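You operate a simulated robot arm through the tools that you are given. There is no shell and no other tool. Be economical: measure what you need, move in short steps, check, and stop when the job is done.

You are at the controls of a simulated robot arm. One attempt, no reset.

TASK
Try the black-banded coupler on both plug gauges and sort it.
Fine: GO in and NO-GO out goes to the PASS tray, all else to the HOLD tray; shut the yellow cover again; leave the other couplers.
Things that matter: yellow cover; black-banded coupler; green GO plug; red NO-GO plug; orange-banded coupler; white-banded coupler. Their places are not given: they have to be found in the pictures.

It is judged by the outcome, as a careful person would: the job done as asked, and still so three seconds after it is handed in. It fails if anything else is knocked over, pushed out of place, dropped, spilled or broken. Lids that push on must go on centred and level and be pressed home; caps that screw on are set level and turned clockwise until they are tight.

THE ROBOT
A 6-joint arm with a two-finger parallel gripper, fixed in place. Base frame: the origin is at the foot of the arm, x ahead of it, y to its left, z up; the work surface is at about z = 880. Readings come in mm, degrees, newtons and seconds.
With the tool pointing down near the work surface it reaches from about 260 to 660 mm from the base axis. Its first joint turns from -66.0 to 66.0 degrees. Payload 2.9 kg.
Tool frame: the origin (TCP) lies between the finger pads and is the grasp point; the fingertips stand 30 mm ahead of it; z points along the fingers, y is the line along which they close. Largest opening 110 mm; finger width 20, thickness 10; the body of the gripper, 48 by 112 mm, starts 55 mm behind the TCP.
Orientation is told as [roll, pitch, yaw] about the base's x, y, z axes, in that order, counted from this pose: with the fingers straight down and closing along the base's y, the tool's x points along the base's -x, its y along +y and its z along -z.

THE INTERFACE
- The arm moves only by the tool nudge_tool. Its argument "plan" is a list of rows, each a list of 7 numbers: the finger opening in mm, from 0 to 110, then the shift along the base's x, y, z in units of 50 mm (1.0 is 50 mm), then the turn, a rotation vector about the base's x, y, z in units of 4 degrees (1.0 is 4 degrees). In form: [[gripper, tx, ty, tz, rx, ry, rz], ...]. A call has 1 to 10 rows; each row shifts and turns the commanded pose from where the row before left it. A call with a number of a shift or a turn outside -1 to 1 is refused whole. Rows are played at 5 a second. More than 50 mm and 8.6 degrees between two rows, or a gripper value outside its range, and nothing of the call is played. A pose out of reach is approached as far as the arm can. The call stops where the force on the tool passes 40 N (or 10 N more than at its start, if that is more) or the arm is blocked; 0.2 s more then pass. The fingers move at their own pace (about 108 mm/s each) and stop on an object; they squeeze with about 40 N. The grip force told is the motor's: it shows also when the fingers shut on nothing. Time passes only in rows, and 0.2 s behind the last, so rows that do not move let the fingers close. It gives the time, the measured TCP pose, the force on the tool (base axes), the opening and the grip force at its end, in the units of the frame above (readings bear some noise).
- Cameras (640 x 400 px; columns grow to the right, rows downward): "scene" is fixed at [74.2, 428.2, 1388]; the picture's right is [-0.80, -0.60, 0.00], its down [-0.32, 0.44, -0.84] and it looks along [0.50, -0.67, -0.54] (base axes); focal length 320 px, centre (320, 200). "wrist" rides on the gripper at [72, 17, -103] in the tool frame; the picture's right is [-0.23, 0.97, 0.00], its down [-0.76, -0.18, -0.62] and it looks along [-0.61, -0.14, 0.78] (tool axes); focal length 222 px, centre (320, 200).
- get_image(camera): a new picture of that camera. It takes no simulated time.
- measure_at(camera, pixels): for up to 12 pixels [column, row] of the newest picture of that camera ("zoom" is the newest enlarged one), the place [x, y, z] in the base frame of the surface seen there, good to about 2 mm. It takes no simulated time.
- enlarge(camera, box): a new picture of the part [left, top, right, bottom] of that camera's present view, enlarged. It takes no simulated time.
- hand_in(): hands the job in; it is judged then, once.

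Keep the steps short. Do not move on a guess: measure, check each grasp and each placing, and mend mistakes. In all there are 80 turns and 54 pictures (those below and enlarged ones count). Leave the gripper open and the arm clear of the work at the hand-in unless told otherwise, and finish with a single line.

The tools are called after "Call:" as a command line: name --pt "numbers of a row" for each row, then --argument value for the rest, lists and objects as JSON in quotes. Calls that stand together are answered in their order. nudge_tool: Moves the arm, as the interface text tells. Its arguments: {"type":"object","properties":{"plan":{"type":"array","items":{"type":"array","items":{"type":"number"}}}},"required":["plan"]} The other tools are called the same way: get_image (camera) takes a picture; measure_at (camera, pixels) gives the place of the surface under pixels of a picture; enlarge (camera, box) takes an enlarged picture of a part of a camera's view; hand_in () hands the job in.

At the start:

```text
time_s: 0.0
eef_pos: [426.6, -53.7, 1201.7]
tool_rot: [0.1, 0.0, 0.0]
ft_force: [0.3, 1.1, -0.7]
finger_gap: 110.0
grasp_force: 0.0
```

scene: 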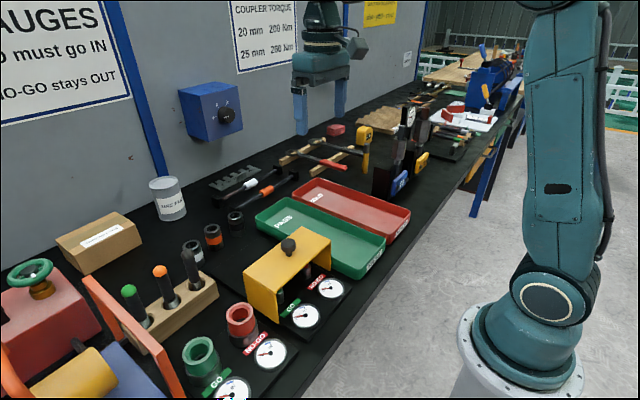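
wrist: 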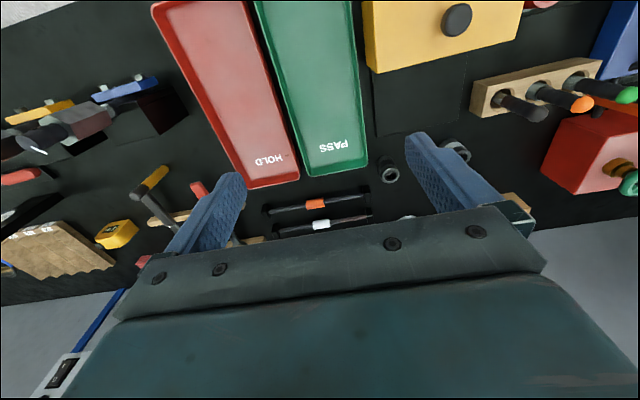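

I see the yellow cover near (288,275), with couplers near (195,250), (213,236) and (235,220). I'll enlarge those areas to identify them.

Call:
enlarge --camera "scene" --box '[140, 170, 340, 295]'

Call:
enlarge --camera "scene" --box '[160, 220, 400, 400]'

```text
3.20 times, centred on (240, 232) of scene
```

zoom: 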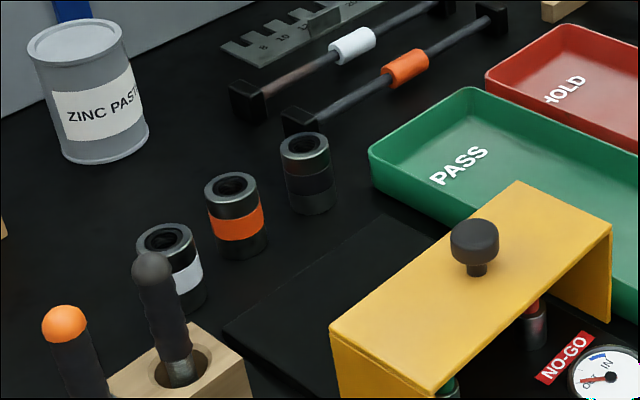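

```text
2.22 times, centred on (280, 310) of scene
```

zoom: 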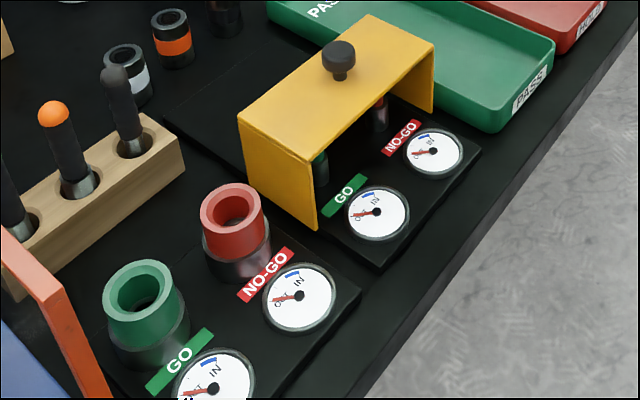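

The plugs stand under the yellow cover. The black-banded coupler is at zoom (307,172) of the first enlargement. Next I'll measure the cover, couplers and plate from the scene picture.

Call:
measure_at --camera "scene" --pixels '[[288, 240], [300, 228], [330, 241], [244, 266], [272, 318], [235, 215], [213, 231], [193, 245], [280, 250], [230, 270], [212, 272], [262, 240]]'

Call:
enlarge --camera "scene" --box '[200, 200, 360, 340]'

Call:
enlarge --camera "wrist" --box '[340, 0, 640, 188]'

```text
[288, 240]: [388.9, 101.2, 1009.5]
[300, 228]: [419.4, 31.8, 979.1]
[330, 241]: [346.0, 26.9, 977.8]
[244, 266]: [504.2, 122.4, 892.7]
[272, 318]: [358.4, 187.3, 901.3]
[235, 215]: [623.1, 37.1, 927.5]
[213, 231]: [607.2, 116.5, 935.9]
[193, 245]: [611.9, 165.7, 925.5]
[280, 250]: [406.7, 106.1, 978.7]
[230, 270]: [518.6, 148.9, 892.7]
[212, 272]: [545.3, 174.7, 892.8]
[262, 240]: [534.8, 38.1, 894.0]
```

```text
2.86 times, centred on (280, 270) of scene
```

zoom: 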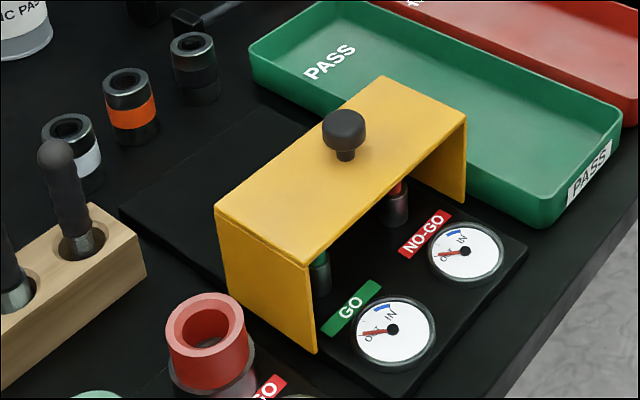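

```text
2.13 times, centred on (490, 94) of wrist
```

zoom: 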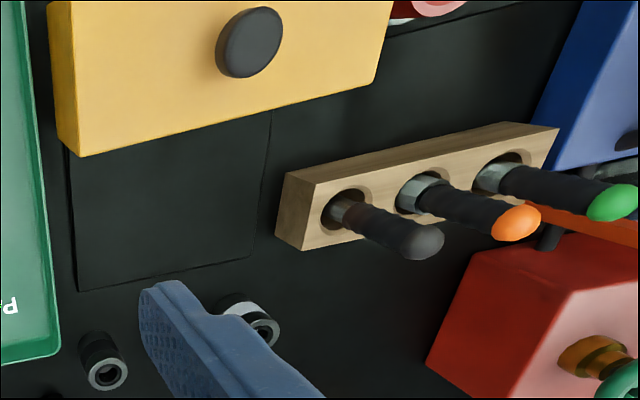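

The cover looks like an upside-down U with a knob, standing on a plate. I'll measure its corners, the plugs and the trays.

Call:
measure_at --camera "scene" --pixels '[[246, 274], [302, 229], [329, 242], [277, 290], [278, 321], [329, 269], [213, 272], [255, 240], [280, 295], [306, 270], [289, 246], [380, 380]]'

Call:
measure_at --camera "wrist" --pixels '[[370, 30], [368, 68], [450, 48], [515, 36], [376, 134], [460, 120], [340, 20], [455, 20], [320, 150], [390, 173], [458, 152], [520, 5]]'

```text
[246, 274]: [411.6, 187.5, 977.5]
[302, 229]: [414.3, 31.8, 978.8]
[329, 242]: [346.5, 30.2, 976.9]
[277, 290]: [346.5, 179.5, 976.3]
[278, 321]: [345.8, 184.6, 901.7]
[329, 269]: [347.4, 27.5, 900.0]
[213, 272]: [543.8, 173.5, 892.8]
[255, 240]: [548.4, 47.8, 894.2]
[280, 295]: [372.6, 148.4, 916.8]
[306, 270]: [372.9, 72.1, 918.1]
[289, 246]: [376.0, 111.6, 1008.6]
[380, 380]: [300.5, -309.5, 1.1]
```

```text
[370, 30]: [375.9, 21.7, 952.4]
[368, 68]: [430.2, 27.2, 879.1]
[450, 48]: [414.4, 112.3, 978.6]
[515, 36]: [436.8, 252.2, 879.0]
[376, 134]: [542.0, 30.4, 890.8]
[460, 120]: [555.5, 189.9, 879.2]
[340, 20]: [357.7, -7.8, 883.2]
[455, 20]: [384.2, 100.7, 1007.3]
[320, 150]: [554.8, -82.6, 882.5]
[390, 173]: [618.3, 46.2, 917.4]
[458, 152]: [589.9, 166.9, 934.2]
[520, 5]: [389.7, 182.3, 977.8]
```

The cover spans x 343–418 and y 26–188, with its top at z 979 and the knob near (382,106,1008). I'll move above the knob at a safe height and look again.

Call:
nudge_tool --pt "80 -0.223 0.8 -0.45 0 0 0" --pt "70 -0.223 0.8 -0.45 0 0 0" --pt "60 -0.223 0.8 -0.45 0 0 0" --pt "60 -0.223 0.8 -0.45 0 0 0" --pt "60 0 0 0 0 0 0" --pt "60 0 0 0 0 0 0"

Call:
get_image --camera "wrist"

Call:
enlarge --camera "scene" --box '[220, 200, 360, 340]'

```text
time_s: 1.4
eef_pos: [381.9, 106.6, 1112.4]
tool_rot: [0.0, 0.1, 0.1]
ft_force: [0.1, 0.6, 0.1]
finger_gap: 59.6
grasp_force: 0.1
```

```text
47 pictures are left
```

wrist: 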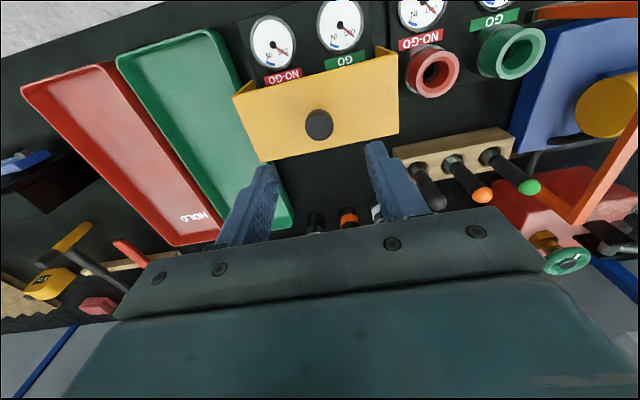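

```text
2.86 times, centred on (290, 270) of scene
```

zoom: 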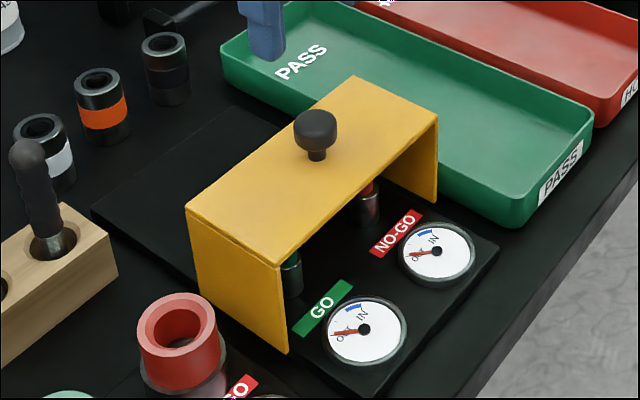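

The gripper stands over the knob, which is at wrist (319,125). I'll measure the knob edges before descending.

Call:
measure_at --camera "wrist" --pixels '[[319, 118], [308, 120], [330, 120], [319, 112], [319, 130], [340, 150], [390, 58], [398, 130], [237, 95], [258, 158]]'

Call:
nudge_tool --pt "60 0 0 -0.8 0 0 0" --pt "60 0 0 -0.6 0 0 0" --pt "60 0 0 0 0 0 0"

```text
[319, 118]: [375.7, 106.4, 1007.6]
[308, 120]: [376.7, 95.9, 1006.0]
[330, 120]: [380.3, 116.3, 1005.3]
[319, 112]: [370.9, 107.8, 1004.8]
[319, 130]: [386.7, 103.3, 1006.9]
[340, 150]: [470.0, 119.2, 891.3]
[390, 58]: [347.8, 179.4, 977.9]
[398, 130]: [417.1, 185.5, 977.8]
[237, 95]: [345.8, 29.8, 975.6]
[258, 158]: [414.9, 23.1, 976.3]
```

```text
time_s: 2.2
eef_pos: [381.3, 105.8, 1042.3]
tool_rot: [0.0, 0.0, 0.0]
ft_force: [-0.2, 0.6, 0.7]
finger_gap: 60.0
grasp_force: 0.1
```

The knob centre is (380,106), which agrees with the TCP. Next I'll go down to z≈1014 and close on the knob.

Call:
nudge_tool --pt "60 0 0 -0.3 0 0 0" --pt "60 0 0 -0.266 0 0 0" --pt "60 0 0 0 0 0 0" --pt "15 0 0 0 0 0 0" --pt "10 0 0 0 0 0 0" --pt "10 0 0 0 0 0 0"

```text
time_s: 3.6
eef_pos: [381.6, 106.2, 1012.6]
tool_rot: [0.0, 0.0, -0.2]
ft_force: [0.2, -7.8, -4.4]
finger_gap: 27.5
grasp_force: 44.8
```

The knob is gripped at a 27.5 mm opening. I'll try a small 10 mm lift to learn how the cover opens.

Call:
nudge_tool --pt "10 0 0 0.1 0 0 0" --pt "10 0 0 0.1 0 0 0" --pt "10 0 0 0 0 0 0"

Call:
enlarge --camera "scene" --box '[220, 200, 360, 340]'

```text
time_s: 4.4
eef_pos: [380.3, 104.7, 1023.3]
tool_rot: [-0.1, 0.4, 0.0]
ft_force: [-1.6, -11.9, -31.6]
finger_gap: 27.4
grasp_force: 44.9
```

```text
2.86 times, centred on (290, 270) of scene
```

zoom: 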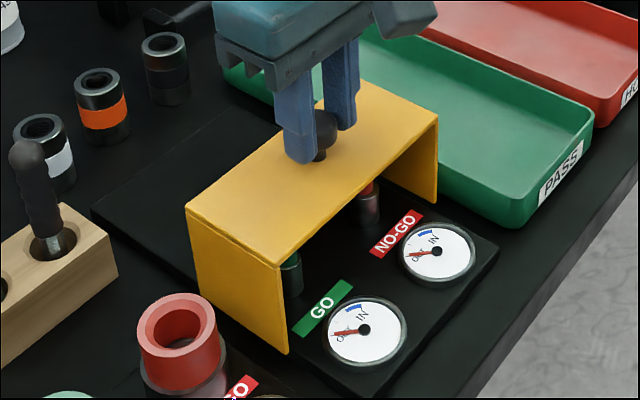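

The 31 N of down-force and the unchanged cover show it doesn't lift; the fingers only slid on the knob. I'll go back down and try sliding it +x, toward the empty plate.

Call:
nudge_tool --pt "10 0 0 -0.1 0 0 0" --pt "10 0 0 -0.1 0 0 0" --pt "10 0.1 0 0 0 0 0" --pt "10 0.1 0 0 0 0 0" --pt "10 0.1 0 0 0 0 0" --pt "10 0 0 0 0 0 0"

Call:
enlarge --camera "scene" --box '[220, 200, 360, 340]'

```text
time_s: 5.8
eef_pos: [396.7, 104.9, 1014.1]
tool_rot: [0.0, -0.2, -0.1]
ft_force: [-0.1, -19.4, 32.1]
finger_gap: 27.1
grasp_force: 44.7
```

```text
2.86 times, centred on (290, 270) of scene
```

zoom: 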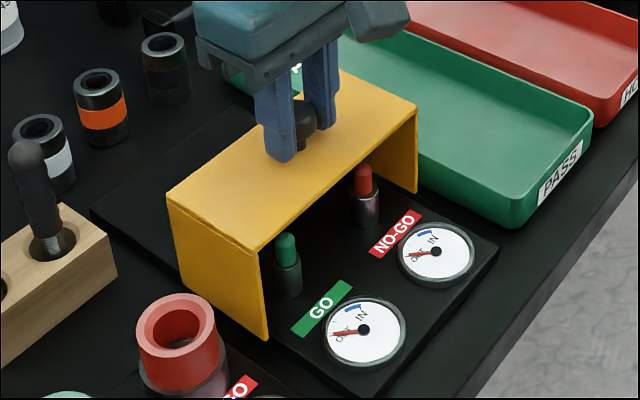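

The cover slides toward +x and the plugs are appearing. I'll regrip to relieve the built-up force, then slide on.

Call:
nudge_tool --pt "50 0 0 0 0 0 0" --pt "50 0 0 0.02 0 0 0" --pt "10 0 0 0 0 0 0" --pt "10 0 0 0 0 0 0" --pt "10 0 0 0 0 0 0"

Call:
nudge_tool --pt "10 0.15 0 0 0 0 0" --pt "10 0.2 0 0 0 0 0" --pt "10 0.2 0 0 0 0 0" --pt "10 0.2 0 0 0 0 0" --pt "10 0.2 0 0 0 0 0" --pt "10 0.2 0 0 0 0 0" --pt "10 0.2 0 0 0 0 0" --pt "10 0.2 0 0 0 0 0" --pt "10 0.2 0 0 0 0 0" --pt "10 0 0 0 0 0 0"

```text
time_s: 7.0
eef_pos: [395.7, 105.0, 1014.1]
tool_rot: [-0.1, 0.2, -0.2]
ft_force: [0.3, -11.4, -12.7]
finger_gap: 27.2
grasp_force: 45.6
```

```text
time_s: 9.2
eef_pos: [483.7, 105.1, 1013.4]
tool_rot: [0.0, 0.3, 0.1]
ft_force: [-0.8, -16.0, -15.5]
finger_gap: 27.4
grasp_force: 45.2
```

The cover has slid about 102 mm without resistance. I'll go further in small steps until it stops.

Call:
nudge_tool --pt "10 0.1 0 0 0 0 0" --pt "10 0.1 0 0 0 0 0" --pt "10 0.1 0 0 0 0 0" --pt "10 0 0 0 0 0 0"

Call:
get_image --camera "scene"

```text
time_s: 10.2
eef_pos: [498.4, 105.1, 1013.9]
tool_rot: [-0.1, 0.1, 0.0]
ft_force: [-0.8, -16.8, -23.5]
finger_gap: 27.4
grasp_force: 44.5
```

```text
43 pictures are left
```

scene: 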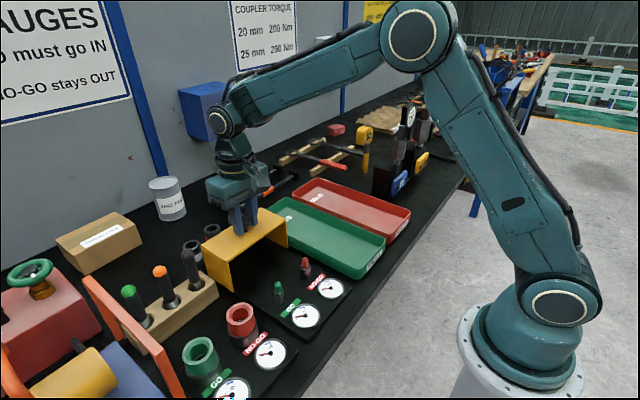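

The plugs at scene (279,290) and (305,266) are now clear. I'll release the knob and rise.

Call:
nudge_tool --pt "50 0 0 0 0 0 0" --pt "60 0 0 0 0 0 0" --pt "60 0 0 0.5 0 0 0" --pt "60 0 0 0.8 0 0 0" --pt "60 0 -0.5 0.8 0 0 0" --pt "60 0 -0.5 0 0 0 0" --pt "60 0 0 0 0 0 0"

Call:
get_image --camera "wrist"

Call:
enlarge --camera "scene" --box '[220, 220, 360, 340]'

```text
time_s: 11.8
eef_pos: [499.0, 56.8, 1120.4]
tool_rot: [0.0, -0.1, 0.2]
ft_force: [0.0, -0.5, -0.4]
finger_gap: 60.3
grasp_force: 0.0
```

```text
42 pictures are left
```

wrist: 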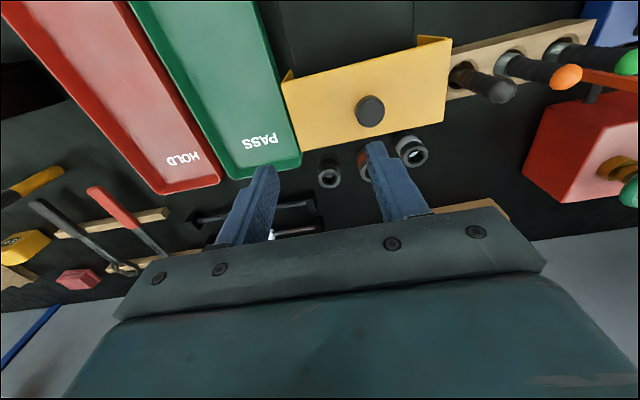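

```text
3.33 times, centred on (290, 280) of scene
```

zoom: 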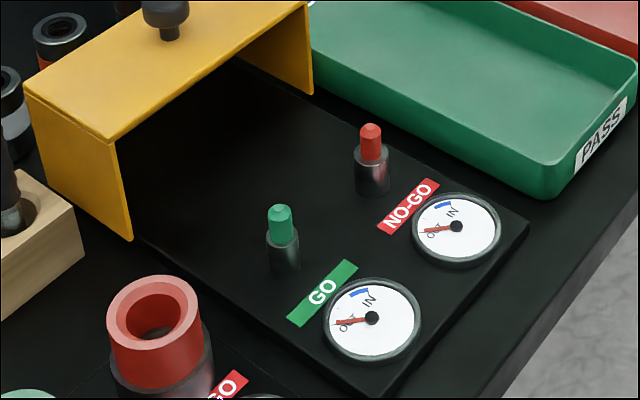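

The cover stays back and there is a dial beside each plug. Next I'll measure the plugs (zoom) and the black coupler (wrist, around (329,172)).

Call:
measure_at --camera "zoom" --pixels '[[279, 208], [280, 225], [283, 245], [284, 270], [370, 128], [371, 145], [372, 165], [373, 188], [269, 245], [297, 245], [245, 230], [320, 255]]'

Call:
enlarge --camera "wrist" --box '[270, 120, 450, 230]'

```text
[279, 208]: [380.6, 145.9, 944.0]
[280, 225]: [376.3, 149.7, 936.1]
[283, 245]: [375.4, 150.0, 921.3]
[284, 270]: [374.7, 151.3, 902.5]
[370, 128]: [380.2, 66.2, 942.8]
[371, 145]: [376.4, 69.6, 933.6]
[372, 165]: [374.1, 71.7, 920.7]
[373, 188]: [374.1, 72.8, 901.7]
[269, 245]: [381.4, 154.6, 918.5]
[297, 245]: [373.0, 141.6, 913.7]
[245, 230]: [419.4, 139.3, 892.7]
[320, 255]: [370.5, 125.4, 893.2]
```

```text
3.56 times, centred on (360, 175) of wrist
```

zoom: 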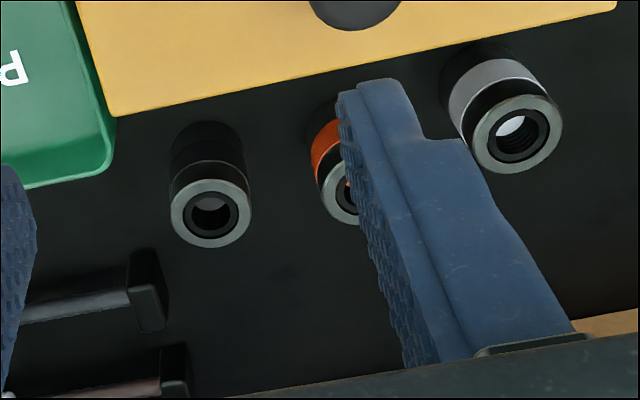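

Plug axes come out at about GO (380,146) and NO-GO (380,66), tops at z 944. Next comes the coupler rim.

Call:
measure_at --camera "zoom" --pixels '[[177, 215], [246, 213], [211, 187], [210, 242], [187, 235], [235, 235], [190, 195], [232, 195], [210, 218], [208, 150], [340, 208], [70, 250]]'

Call:
measure_at --camera "scene" --pixels '[[235, 214], [235, 230]]'

```text
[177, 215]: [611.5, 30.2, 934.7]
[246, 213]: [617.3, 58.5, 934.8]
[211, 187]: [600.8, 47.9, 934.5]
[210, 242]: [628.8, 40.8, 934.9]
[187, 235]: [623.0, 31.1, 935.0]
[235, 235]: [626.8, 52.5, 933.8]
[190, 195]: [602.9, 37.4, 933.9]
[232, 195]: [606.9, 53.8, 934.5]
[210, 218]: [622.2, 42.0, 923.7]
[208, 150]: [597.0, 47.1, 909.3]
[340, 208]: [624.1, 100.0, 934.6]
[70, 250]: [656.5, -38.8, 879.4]
```

```text
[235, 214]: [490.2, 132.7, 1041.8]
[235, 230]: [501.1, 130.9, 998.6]
```

The coupler centre is (614.8,44.4), its diameter about 32 and its top at z 935. I'll move above it, then down to z≈985.

Call:
nudge_tool --pt "60 0.772 -0.083 0 0 0 0" --pt "60 0.772 -0.083 0 0 0 0" --pt "60 0.772 -0.083 0 0 0 0" --pt "60 0 0 -0.9 0 0 0" --pt "60 0 0 -0.9 0 0 0" --pt "60 0 0 -0.9 0 0 0" --pt "60 0 0 0 0 0 0"

Call:
get_image --camera "wrist"

Call:
enlarge --camera "scene" --box '[170, 170, 310, 260]'

```text
time_s: 13.4
eef_pos: [614.7, 41.2, 983.9]
tool_rot: [-0.1, 0.0, 0.0]
ft_force: [0.4, -0.7, -1.0]
finger_gap: 59.8
grasp_force: 0.1
```

```text
39 pictures are left
```

wrist: 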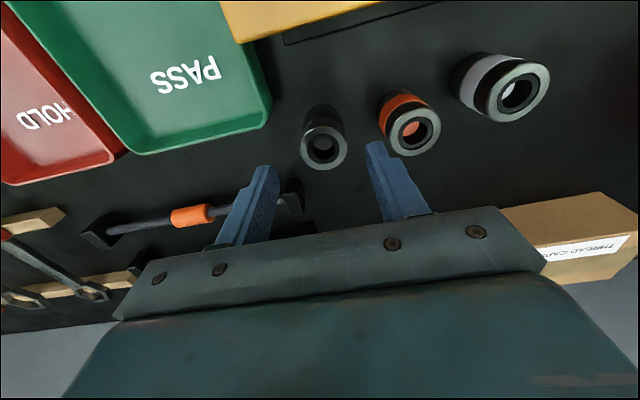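

```text
4.44 times, centred on (240, 215) of scene
```

zoom: 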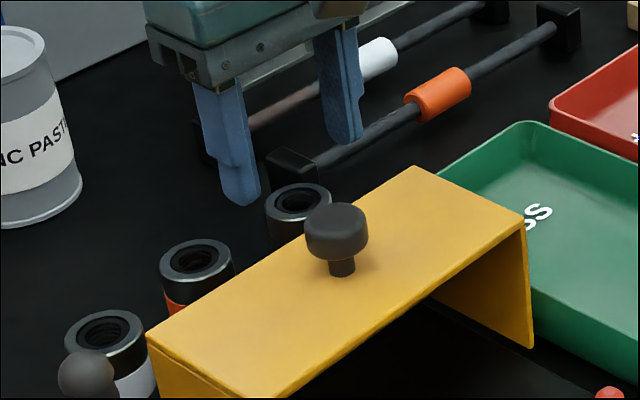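

The coupler rim is at wrist (324,148). I'll re-measure the rim before descending.

Call:
measure_at --camera "wrist" --pixels '[[303, 150], [345, 146], [322, 131], [326, 167], [390, 135], [438, 130], [300, 200], [295, 190]]'

Call:
nudge_tool --pt "55 0 0 0 0 0 0" --pt "55 0 0 0 0 0 0"

```text
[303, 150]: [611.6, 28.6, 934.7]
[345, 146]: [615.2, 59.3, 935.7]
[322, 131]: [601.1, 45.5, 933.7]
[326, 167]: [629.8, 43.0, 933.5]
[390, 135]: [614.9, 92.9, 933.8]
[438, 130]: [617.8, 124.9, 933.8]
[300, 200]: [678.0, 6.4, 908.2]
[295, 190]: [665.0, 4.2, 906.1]
```

```text
time_s: 14.0
eef_pos: [614.5, 40.9, 983.5]
tool_rot: [-0.1, -0.1, 0.2]
ft_force: [0.3, -0.2, 0.4]
finger_gap: 54.9
grasp_force: 0.1
```

The coupler centre is (615.4,44) and the TCP is at y 41. I'll shift y by +3 and go down to z 920.

Call:
nudge_tool --pt "55 0.01 0.06 -0.3 0 0 0" --pt "55 0 0 -0.5 0 0 0" --pt "55 0 0 -0.47 0 0 0" --pt "55 0 0 0 0 0 0"

```text
time_s: 15.0
eef_pos: [614.8, 47.2, 920.8]
tool_rot: [0.0, 0.0, 0.2]
ft_force: [0.8, 0.4, 1.6]
finger_gap: 55.1
grasp_force: 0.0
```

y reads 47.2 now, so I'll trim it slightly and read again.

Call:
nudge_tool --pt "55 0 -0.05 0 0 0 0" --pt "55 0 0 0 0 0 0"

Call:
get_image --camera "wrist"

```text
time_s: 15.6
eef_pos: [615.9, 43.0, 921.4]
tool_rot: [-0.1, 0.0, 0.0]
ft_force: [0.9, -0.6, -0.6]
finger_gap: 54.9
grasp_force: 0.1
```

```text
37 pictures are left
```

wrist: 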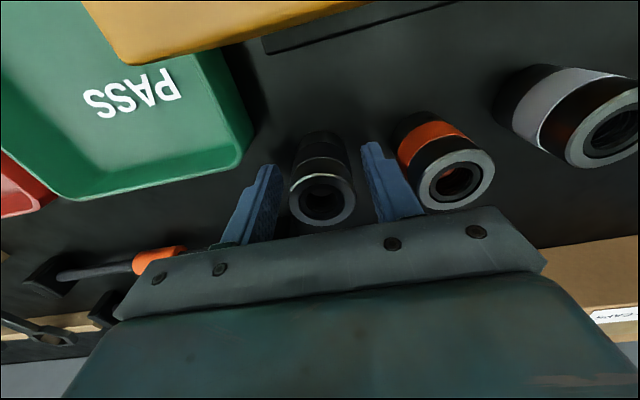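

The coupler is between the fingers and centred. I'll close.

Call:
nudge_tool --pt "35 0 0 0 0 0 0" --pt "20 0 0 0 0 0 0" --pt "20 0 0 0 0 0 0"

Call:
nudge_tool --pt "20 0 0 0.2 0 0 0" --pt "20 0 0 0.5 0 0 0" --pt "20 0 0 0.8 0 0 0" --pt "20 0 0 0 0 0 0"

Call:
get_image --camera "wrist"

```text
time_s: 16.4
eef_pos: [614.9, 43.9, 920.9]
tool_rot: [0.0, 0.0, 0.1]
ft_force: [0.2, -0.9, 0.8]
finger_gap: 35.3
grasp_force: 39.6
```

```text
time_s: 17.4
eef_pos: [615.3, 44.2, 995.0]
tool_rot: [-0.1, 0.1, 0.0]
ft_force: [-0.2, 0.6, 0.0]
finger_gap: 19.8
grasp_force: 0.1
```

```text
36 pictures are left
```

wrist: 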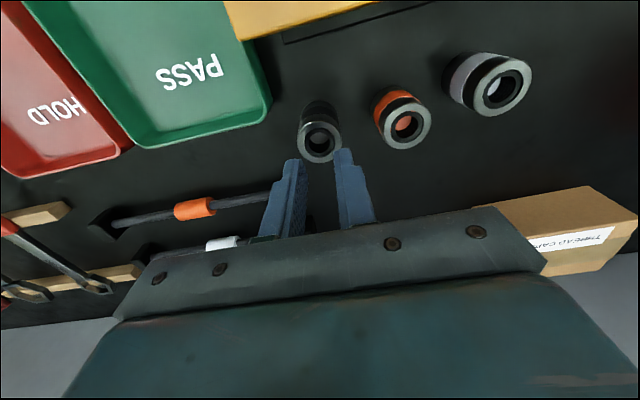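

The coupler slipped out: the opening is 19.8 and the coupler still stands at wrist (319,143). I'll measure where it is now.

Call:
measure_at --camera "wrist" --pixels '[[299, 145], [340, 142], [318, 128], [321, 160], [318, 112], [319, 145]]'

Call:
enlarge --camera "wrist" --box '[260, 80, 400, 180]'

Call:
enlarge --camera "scene" --box '[190, 170, 290, 240]'

```text
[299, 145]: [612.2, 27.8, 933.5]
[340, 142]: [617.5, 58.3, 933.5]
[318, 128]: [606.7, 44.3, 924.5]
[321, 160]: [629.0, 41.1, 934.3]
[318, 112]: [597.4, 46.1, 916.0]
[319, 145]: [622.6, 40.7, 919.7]
```

```text
4.00 times, centred on (330, 130) of wrist
```

zoom: 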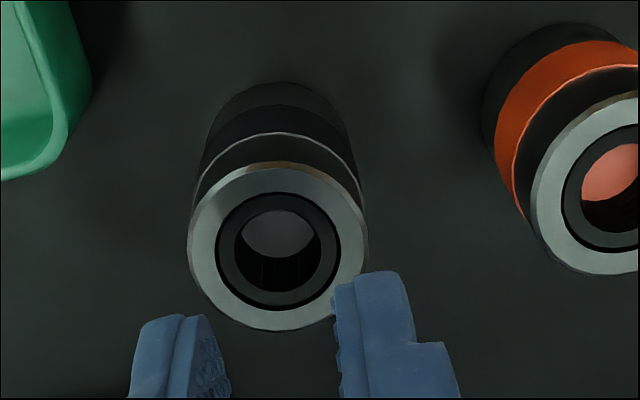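

```text
5.71 times, centred on (240, 205) of scene
```

zoom: 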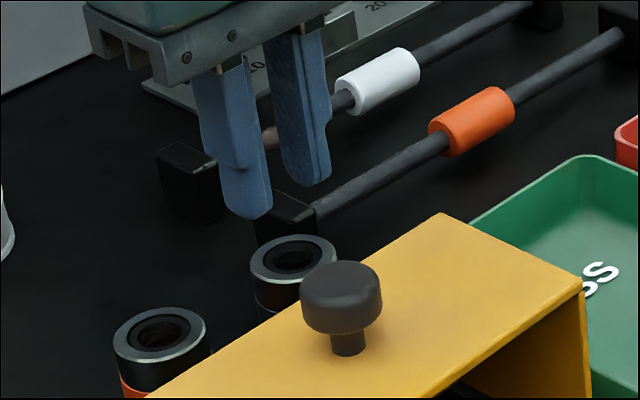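

The coupler stands upright in its place. I'll reopen, descend a little lower to z≈914, grip longer, then lift slowly while watching the force.

Call:
nudge_tool --pt "55 0 0 0 0 0 0" --pt "55 0 0 0 0 0 0" --pt "55 0 0 -0.6 0 0 0" --pt "55 0 0 -0.6 0 0 0" --pt "55 0 0 -0.42 0 0 0" --pt "55 0 0 0 0 0 0"

Call:
nudge_tool --pt "10 0 0 0 0 0 0" --pt "10 0 0 0 0 0 0" --pt "10 0 0 0 0 0 0" --pt "10 0 0 0 0 0 0"

Call:
nudge_tool --pt "10 0 0 0.05 0 0 0" --pt "10 0 0 0.05 0 0 0" --pt "10 0 0 0.05 0 0 0" --pt "10 0 0 0.05 0 0 0"

Call:
get_image --camera "wrist"

```text
time_s: 18.8
eef_pos: [615.0, 42.9, 912.3]
tool_rot: [0.0, 0.0, 0.1]
ft_force: [0.1, 0.5, 0.1]
finger_gap: 55.0
grasp_force: 0.0
```

```text
time_s: 19.8
eef_pos: [614.8, 44.5, 913.6]
tool_rot: [0.0, 0.0, 0.0]
ft_force: [0.1, -0.8, 0.0]
finger_gap: 35.4
grasp_force: 40.4
```

```text
time_s: 20.8
eef_pos: [614.7, 44.2, 925.6]
tool_rot: [0.0, 0.0, 0.1]
ft_force: [-0.5, -0.1, -1.2]
finger_gap: 35.6
grasp_force: 40.4
```

```text
33 pictures are left
```

wrist: 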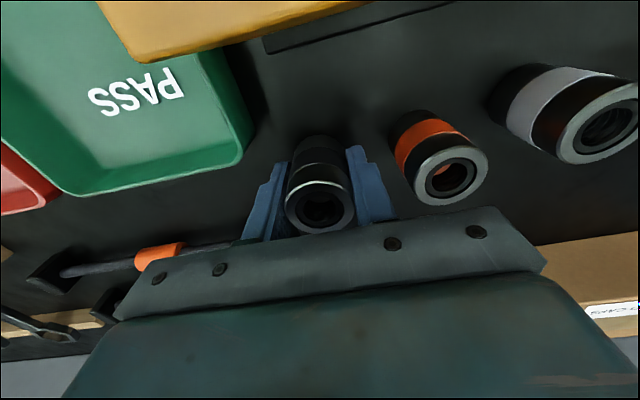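

The grip holds 35.6 mm at 40 N. I'll measure the rim height to see if the coupler rises with the fingers.

Call:
measure_at --camera "wrist" --pixels '[[320, 184], [290, 205], [352, 205], [321, 230]]'

Call:
nudge_tool --pt "10 0 0 0.1 0 0 0" --pt "10 0 0 0.1 0 0 0" --pt "10 0 0 0 0 0 0"

Call:
get_image --camera "wrist"

```text
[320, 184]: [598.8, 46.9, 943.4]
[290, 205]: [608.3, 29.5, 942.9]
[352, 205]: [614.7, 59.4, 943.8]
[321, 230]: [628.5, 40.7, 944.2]
```

```text
time_s: 21.6
eef_pos: [614.9, 43.2, 934.5]
tool_rot: [0.0, 0.0, 0.0]
ft_force: [-0.3, 0.5, -2.3]
finger_gap: 35.6
grasp_force: 40.4
```

```text
32 pictures are left
```

wrist: 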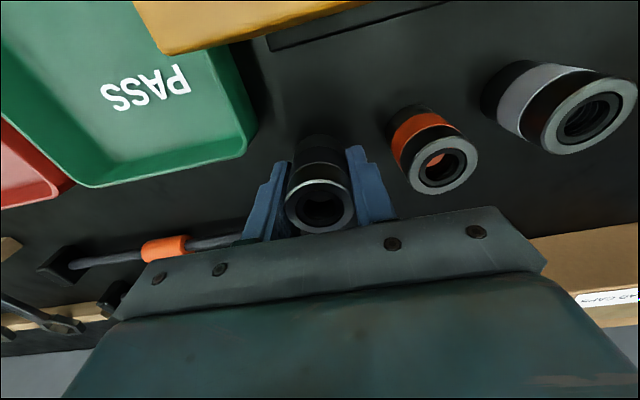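

The coupler is held, with its rim about 19 above the TCP. I'll raise it gently to clear the cover.

Call:
nudge_tool --pt "10 0 0 0.15 0 0 0" --pt "10 0 0 0.25 0 0 0" --pt "10 0 0 0.3 0 0 0" --pt "10 0 0 0.35 0 0 0" --pt "10 0 0 0.35 0 0 0" --pt "10 0 0 0.35 0 0 0" --pt "10 0 0 0.35 0 0 0" --pt "10 0 0 0.35 0 0 0" --pt "10 0 0 0.25 0 0 0" --pt "10 0 0 0.15 0 0 0"

```text
time_s: 23.8
eef_pos: [615.3, 44.2, 1077.8]
tool_rot: [0.0, 0.0, 0.1]
ft_force: [0.4, 0.2, -1.8]
finger_gap: 35.4
grasp_force: 40.3
```

It is held at z 1078. Next comes a smooth carry to above the GO plug at (380,146).

Call:
nudge_tool --pt "10 -0.25 0.11 0 0 0 0" --pt "10 -0.45 0.2 0 0 0 0" --pt "10 -0.5 0.22 0 0 0 0" --pt "10 -0.55 0.24 0 0 0 0" --pt "10 -0.6 0.25 0 0 0 0" --pt "10 -0.6 0.25 0 0 0 0" --pt "10 -0.55 0.24 0 0 0 0" --pt "10 -0.5 0.22 0 0 0 0" --pt "10 -0.43 0.18 0 0 0 0" --pt "10 -0.25 0.12 0 0 0 0"

Call:
nudge_tool --pt "10 0 0 -0.2 0 0 0" --pt "10 0 0 -0.4 0 0 0" --pt "10 0 0 -0.4 0 0 0" --pt "10 0 0 -0.3 0 0 0" --pt "10 0 0 -0.2 0 0 0" --pt "10 0 0 0 0 0 0"

Call:
get_image --camera "wrist"

Call:
enlarge --camera "scene" --box '[220, 200, 360, 340]'

```text
time_s: 26.0
eef_pos: [380.6, 146.6, 1076.5]
tool_rot: [0.0, 0.0, 0.0]
ft_force: [0.8, -0.7, -1.6]
finger_gap: 35.3
grasp_force: 39.6
```

```text
time_s: 27.4
eef_pos: [381.7, 146.3, 1002.3]
tool_rot: [0.0, 0.0, 0.0]
ft_force: [0.5, -1.2, -1.9]
finger_gap: 35.7
grasp_force: 40.5
```

```text
31 pictures are left
```

wrist: 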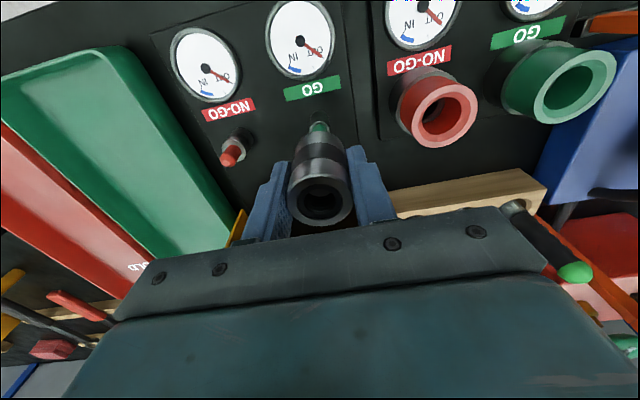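

```text
2.86 times, centred on (290, 270) of scene
```

zoom: 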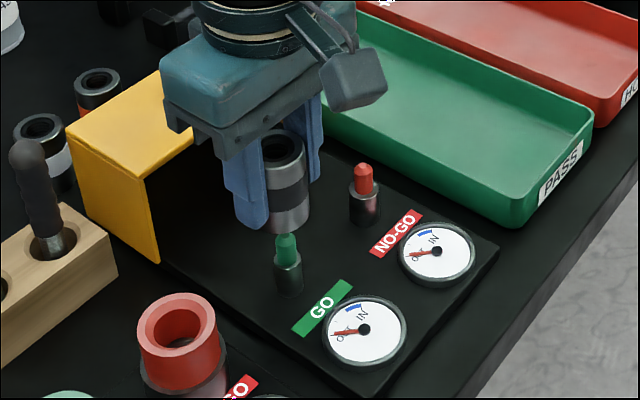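

The coupler hangs just above the green tip. I'll measure the plug tips and coupler again, plus the handles next to the gripper, before lowering.

Call:
measure_at --camera "zoom" --pixels '[[286, 237], [288, 265], [364, 166], [36, 145], [288, 185], [290, 215]]'

Call:
measure_at --camera "wrist" --pixels '[[290, 202], [352, 200], [318, 180], [322, 223], [228, 160], [318, 130], [510, 208], [545, 240], [575, 270], [525, 175], [440, 110], [490, 175]]'

```text
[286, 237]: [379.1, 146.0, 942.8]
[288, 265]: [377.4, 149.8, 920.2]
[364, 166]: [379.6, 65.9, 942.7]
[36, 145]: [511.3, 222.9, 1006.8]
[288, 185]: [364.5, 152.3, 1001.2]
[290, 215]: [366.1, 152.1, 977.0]
```

```text
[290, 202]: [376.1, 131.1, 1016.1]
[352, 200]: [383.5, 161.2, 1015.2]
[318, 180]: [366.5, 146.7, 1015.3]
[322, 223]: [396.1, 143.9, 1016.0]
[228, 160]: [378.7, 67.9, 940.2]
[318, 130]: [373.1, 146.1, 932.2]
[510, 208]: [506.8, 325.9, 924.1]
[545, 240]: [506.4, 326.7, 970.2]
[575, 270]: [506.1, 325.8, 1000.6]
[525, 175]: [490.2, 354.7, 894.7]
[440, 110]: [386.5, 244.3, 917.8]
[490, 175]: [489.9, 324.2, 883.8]
```

The coupler is centred at (381.3,146.1) with its bottom about 961, but it has slid a few mm in the grip, so I'll keep steps gentle. I'll trim x by -1 mm and lower onto the GO plug, watching the force.

Call:
nudge_tool --pt "10 -0.025 0 -0.1 0 0 0" --pt "10 0 0 -0.1 0 0 0" --pt "10 0 0 -0.1 0 0 0" --pt "10 0 0 -0.1 0 0 0" --pt "10 0 0 -0.1 0 0 0" --pt "10 0 0 -0.1 0 0 0" --pt "10 0 0 0 0 0 0"

Call:
enlarge --camera "scene" --box '[220, 200, 360, 340]'

```text
time_s: 29.0
eef_pos: [378.8, 145.8, 972.0]
tool_rot: [0.0, -0.1, 0.0]
ft_force: [0.6, 0.1, -1.6]
finger_gap: 35.1
grasp_force: 40.2
```

```text
2.86 times, centred on (290, 270) of scene
```

zoom: 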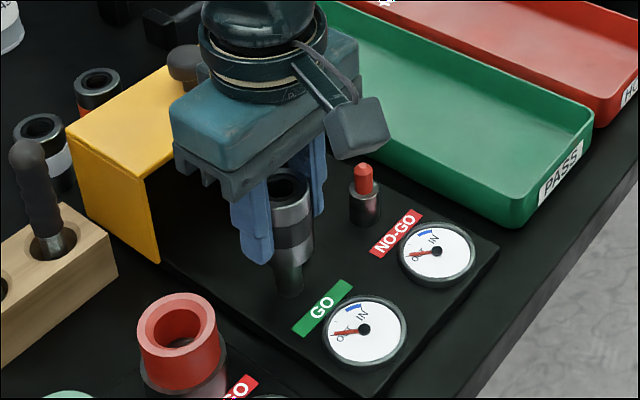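

The coupler is over the slim tip with no force yet. I'll keep going down.

Call:
nudge_tool --pt "10 0 0 -0.1 0 0 0" --pt "10 0 0 -0.1 0 0 0" --pt "10 0 0 -0.1 0 0 0" --pt "10 0 0 -0.1 0 0 0" --pt "10 0 0 0 0 0 0"

Call:
enlarge --camera "scene" --box '[220, 200, 360, 340]'

```text
time_s: 30.2
eef_pos: [382.2, 145.2, 954.3]
tool_rot: [0.1, -0.2, 0.0]
ft_force: [3.3, -4.7, 25.3]
finger_gap: 35.2
grasp_force: 40.0
```

```text
2.86 times, centred on (290, 270) of scene
```

zoom: 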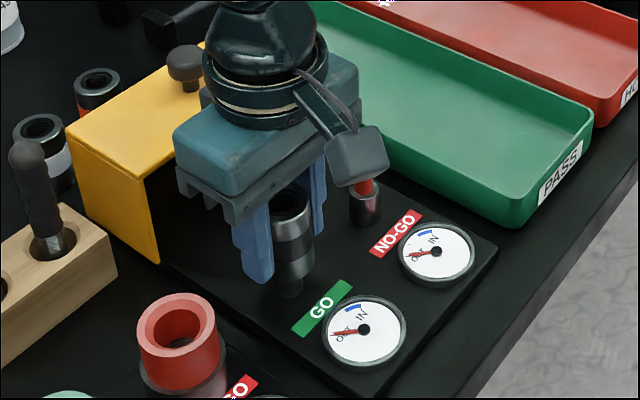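

There is 25 N of upward contact force. I'll measure the coupler rim to see how deep it is.

Call:
get_image --camera "wrist"

Call:
measure_at --camera "zoom" --pixels '[[292, 218], [294, 235], [296, 265], [293, 283], [293, 291], [285, 280], [301, 280]]'

```text
27 pictures are left
```

wrist: 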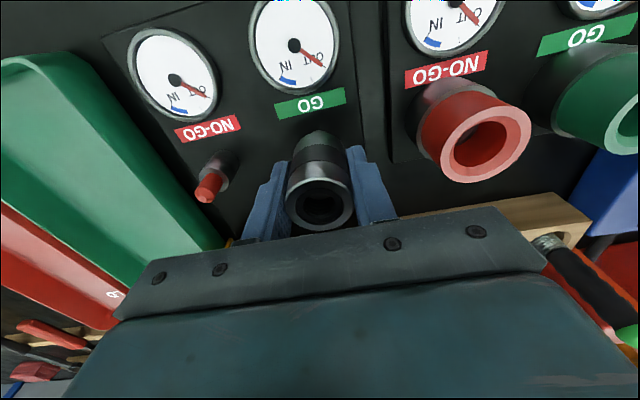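

```text
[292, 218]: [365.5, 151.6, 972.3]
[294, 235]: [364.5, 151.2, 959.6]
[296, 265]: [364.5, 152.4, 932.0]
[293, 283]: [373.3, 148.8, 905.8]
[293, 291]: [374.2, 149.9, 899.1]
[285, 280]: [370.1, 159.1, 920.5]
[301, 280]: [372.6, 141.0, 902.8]
```

Call:
measure_at --camera "wrist" --pixels '[[290, 207], [352, 205], [320, 184], [323, 228], [205, 197], [318, 150]]'

```text
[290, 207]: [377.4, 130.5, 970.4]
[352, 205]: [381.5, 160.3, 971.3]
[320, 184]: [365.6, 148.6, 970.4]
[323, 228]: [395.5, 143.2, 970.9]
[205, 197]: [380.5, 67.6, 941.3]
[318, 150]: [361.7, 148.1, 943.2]
```

The rim is at 970.8, so the bottom is near 916, about 9 mm over the thick part of the plug, with a small side force (+3, -5). I'll ease off sideways and keep pressing gently.

Call:
nudge_tool --pt "10 0.015 -0.02 0.04 0 0 0" --pt "10 0 0 0 0 0 0"

Call:
nudge_tool --pt "10 0 0 -0.06 0 0 0" --pt "10 0 0 -0.05 0 0 0" --pt "10 0 0 -0.05 0 0 0" --pt "10 0 0 0 0 0 0"

```text
time_s: 30.8
eef_pos: [380.6, 143.7, 953.9]
tool_rot: [0.0, 0.0, 0.1]
ft_force: [6.5, 0.8, 1.4]
finger_gap: 35.5
grasp_force: 39.9
```

```text
time_s: 31.5
eef_pos: [382.4, 145.1, 951.2]
tool_rot: [0.1, -0.3, 0.2]
ft_force: [-3.5, -0.2, 8.9]
finger_gap: 35.1
grasp_force: 40.2
stopped in row 3: the force on the tool passed its limit (the readings are from after the stop); the commanded pose is now the measured one
```

It stopped as the force peaked. I'll check the dial and rim height.

Call:
get_image --camera "wrist"

Call:
measure_at --camera "wrist" --pixels '[[290, 207], [352, 205], [320, 184], [323, 228]]'

Call:
enlarge --camera "scene" --box '[250, 240, 350, 330]'

```text
26 pictures are left
```

wrist: 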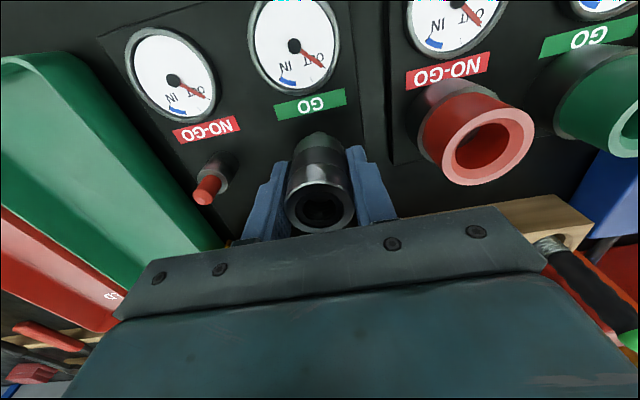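

```text
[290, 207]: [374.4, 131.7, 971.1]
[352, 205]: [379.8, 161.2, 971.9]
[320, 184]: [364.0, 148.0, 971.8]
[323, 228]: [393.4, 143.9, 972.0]
```

```text
4.44 times, centred on (300, 285) of scene
```

zoom: 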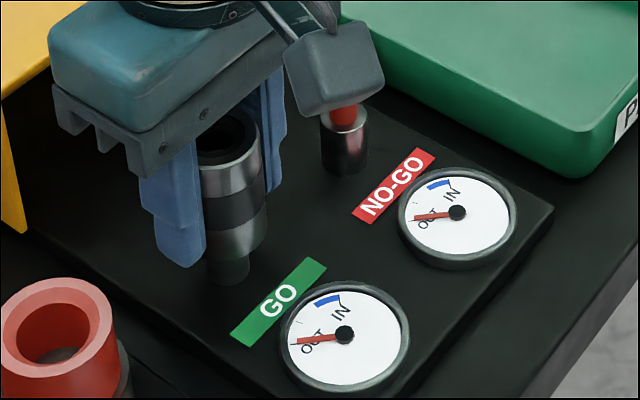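

The dial still reads OUT and the bottom is near 916, so it may be sitting on the plug's shoulder from slight misalignment. I'll lift 5 mm to free it and look at the true offset.

Call:
nudge_tool --pt "10 0 0 0.1 0 0 0" --pt "10 0 0 0 0 0 0" --pt "10 0 0 0 0 0 0"

Call:
enlarge --camera "wrist" --box '[270, 110, 370, 240]'

Call:
enlarge --camera "scene" --box '[270, 250, 320, 310]'

```text
time_s: 32.3
eef_pos: [382.1, 146.2, 957.3]
tool_rot: [0.2, -0.2, 0.1]
ft_force: [0.1, 0.2, -2.6]
finger_gap: 35.4
grasp_force: 40.1
```

```text
3.08 times, centred on (320, 175) of wrist
```

zoom: 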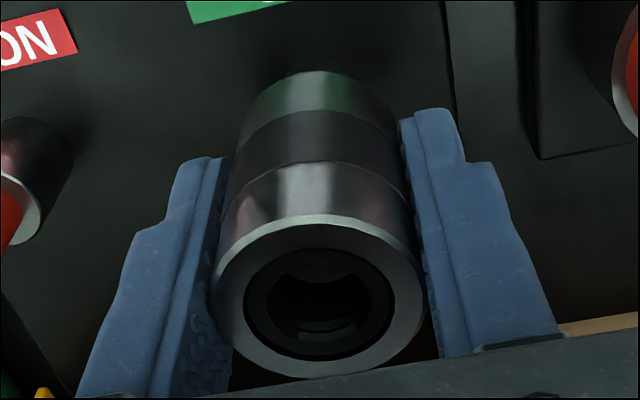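

```text
6.67 times, centred on (295, 280) of scene
```

zoom: 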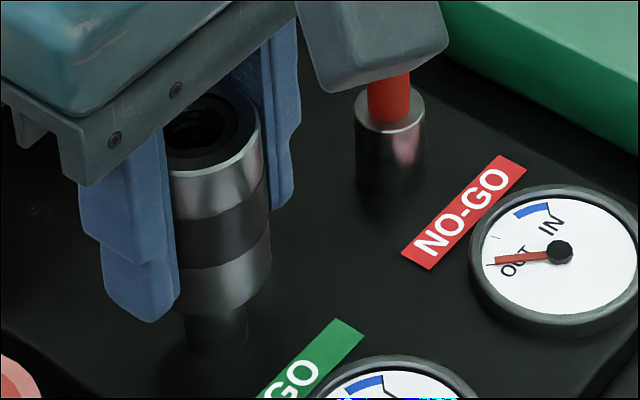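

The view is clear. I'll measure the plug edges and coupler edges in this zoom to work out the alignment.

Call:
measure_at --camera "zoom" --pixels '[[360, 118], [421, 118], [390, 127], [388, 160], [361, 160], [421, 160], [218, 335], [190, 335], [243, 335], [222, 305], [222, 240], [215, 180]]'

```text
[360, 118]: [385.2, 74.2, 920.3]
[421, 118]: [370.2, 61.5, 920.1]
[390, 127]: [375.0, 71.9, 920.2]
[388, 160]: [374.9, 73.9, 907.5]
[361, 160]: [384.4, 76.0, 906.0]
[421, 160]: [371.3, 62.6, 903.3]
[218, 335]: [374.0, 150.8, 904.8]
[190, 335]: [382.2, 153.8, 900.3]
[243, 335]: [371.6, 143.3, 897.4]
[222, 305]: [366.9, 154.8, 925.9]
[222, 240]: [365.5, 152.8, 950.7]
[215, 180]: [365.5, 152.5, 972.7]
```

The shoulder of the plugs is at z≈920. I'll take a tighter zoom on the coupler bottom and the plug.

Call:
enlarge --camera "scene" --box '[270, 280, 310, 305]'

Call:
enlarge --camera "wrist" --box '[300, 180, 344, 236]'

```text
16.00 times, centred on (290, 292) of scene
```

zoom: 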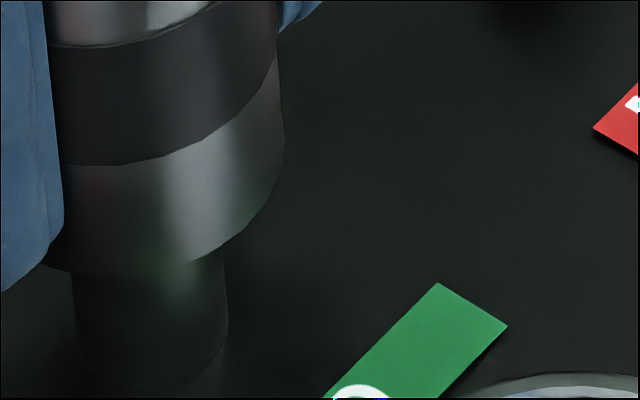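

```text
7.14 times, centred on (322, 208) of wrist
```

zoom: 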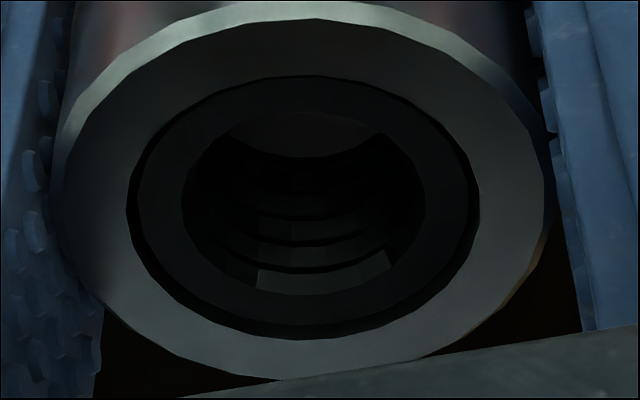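

GO plug diameter is about 17.9 and the bore looks close to it, so jamming from tiny misalignment is likely. The slim tip keeps the coupler upright, so I'll lower to light contact and open the fingers, letting it centre itself.

Call:
nudge_tool --pt "10 0 0 -0.05 0 0 0" --pt "10 0 0 -0.03 0 0 0" --pt "10 0 0 0 0 0 0"

Call:
nudge_tool --pt "42 0 0 0 0 0 0" --pt "42 0 0 0 0 0 0" --pt "42 0 0 0 0 0 0"

Call:
get_image --camera "wrist"

Call:
enlarge --camera "scene" --box '[260, 240, 340, 310]'

```text
time_s: 33.1
eef_pos: [381.1, 144.9, 952.7]
tool_rot: [0.2, -0.2, 0.1]
ft_force: [-0.3, -0.4, 1.6]
finger_gap: 35.4
grasp_force: 40.6
```

```text
time_s: 33.9
eef_pos: [382.6, 145.2, 953.4]
tool_rot: [0.1, -0.2, 0.0]
ft_force: [0.1, 0.4, -0.8]
finger_gap: 41.8
grasp_force: 0.2
```

```text
20 pictures are left
```

wrist: 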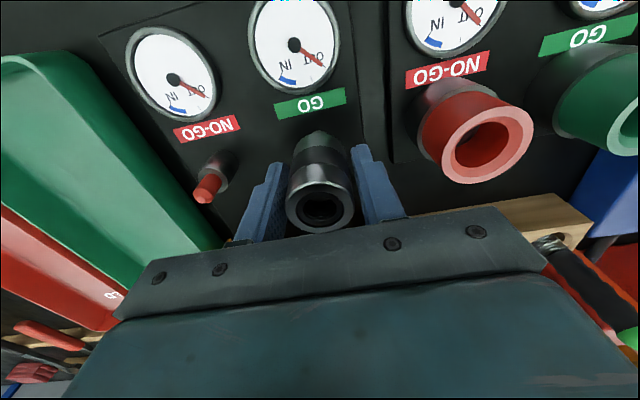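

```text
5.71 times, centred on (300, 275) of scene
```

zoom: 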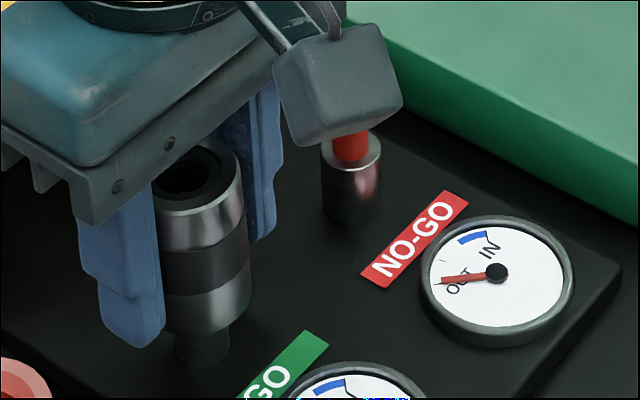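

Released, the coupler stays perched upright on the plug, still OUT. I'll measure its rim for level and centre.

Call:
measure_at --camera "wrist" --pixels '[[290, 207], [350, 205], [319, 184], [323, 228], [300, 190], [340, 190], [300, 223], [344, 221]]'

Call:
enlarge --camera "wrist" --box '[276, 150, 366, 240]'

```text
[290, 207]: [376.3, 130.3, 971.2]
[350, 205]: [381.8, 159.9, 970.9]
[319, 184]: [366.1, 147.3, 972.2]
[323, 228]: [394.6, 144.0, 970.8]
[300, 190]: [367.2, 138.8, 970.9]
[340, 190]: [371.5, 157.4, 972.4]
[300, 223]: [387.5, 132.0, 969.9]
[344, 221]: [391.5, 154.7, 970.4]
```

```text
4.44 times, centred on (321, 195) of wrist
```

zoom: 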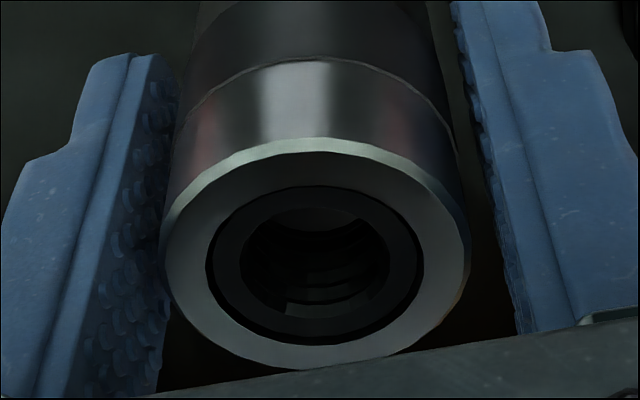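

The coupler sits nearly level and centred at (380.2,145.3). For a fair test I'll rise, bring the fingertips together to a 14 mm gap, and press straight down on the rim.

Call:
nudge_tool --pt "50 0 0 0 0 0 0" --pt "50 0 0 0 0 0 0" --pt "50 0 0 0.4 0 0 0" --pt "50 0 0 0.4 0 0 0" --pt "50 0 0 0.42 0 0 0" --pt "14 0 0 0 0 0 0" --pt "14 0 0 0 0 0 0"

Call:
nudge_tool --pt "14 0 0 -0.1 0 0 0" --pt "14 0 0 -0.06 0 0 0" --pt "14 0 0 -0.06 0 0 0" --pt "14 0 0 -0.04 0 0 0" --pt "14 0 0 0 0 0 0"

```text
time_s: 35.5
eef_pos: [381.1, 145.1, 1014.2]
tool_rot: [0.1, -0.3, 0.1]
ft_force: [0.2, 0.1, 0.2]
finger_gap: 14.1
grasp_force: 0.0
```

```text
time_s: 36.7
eef_pos: [380.9, 146.0, 1001.6]
tool_rot: [0.2, -0.4, 0.1]
ft_force: [-3.5, -1.9, 28.3]
finger_gap: 13.9
grasp_force: 0.1
```

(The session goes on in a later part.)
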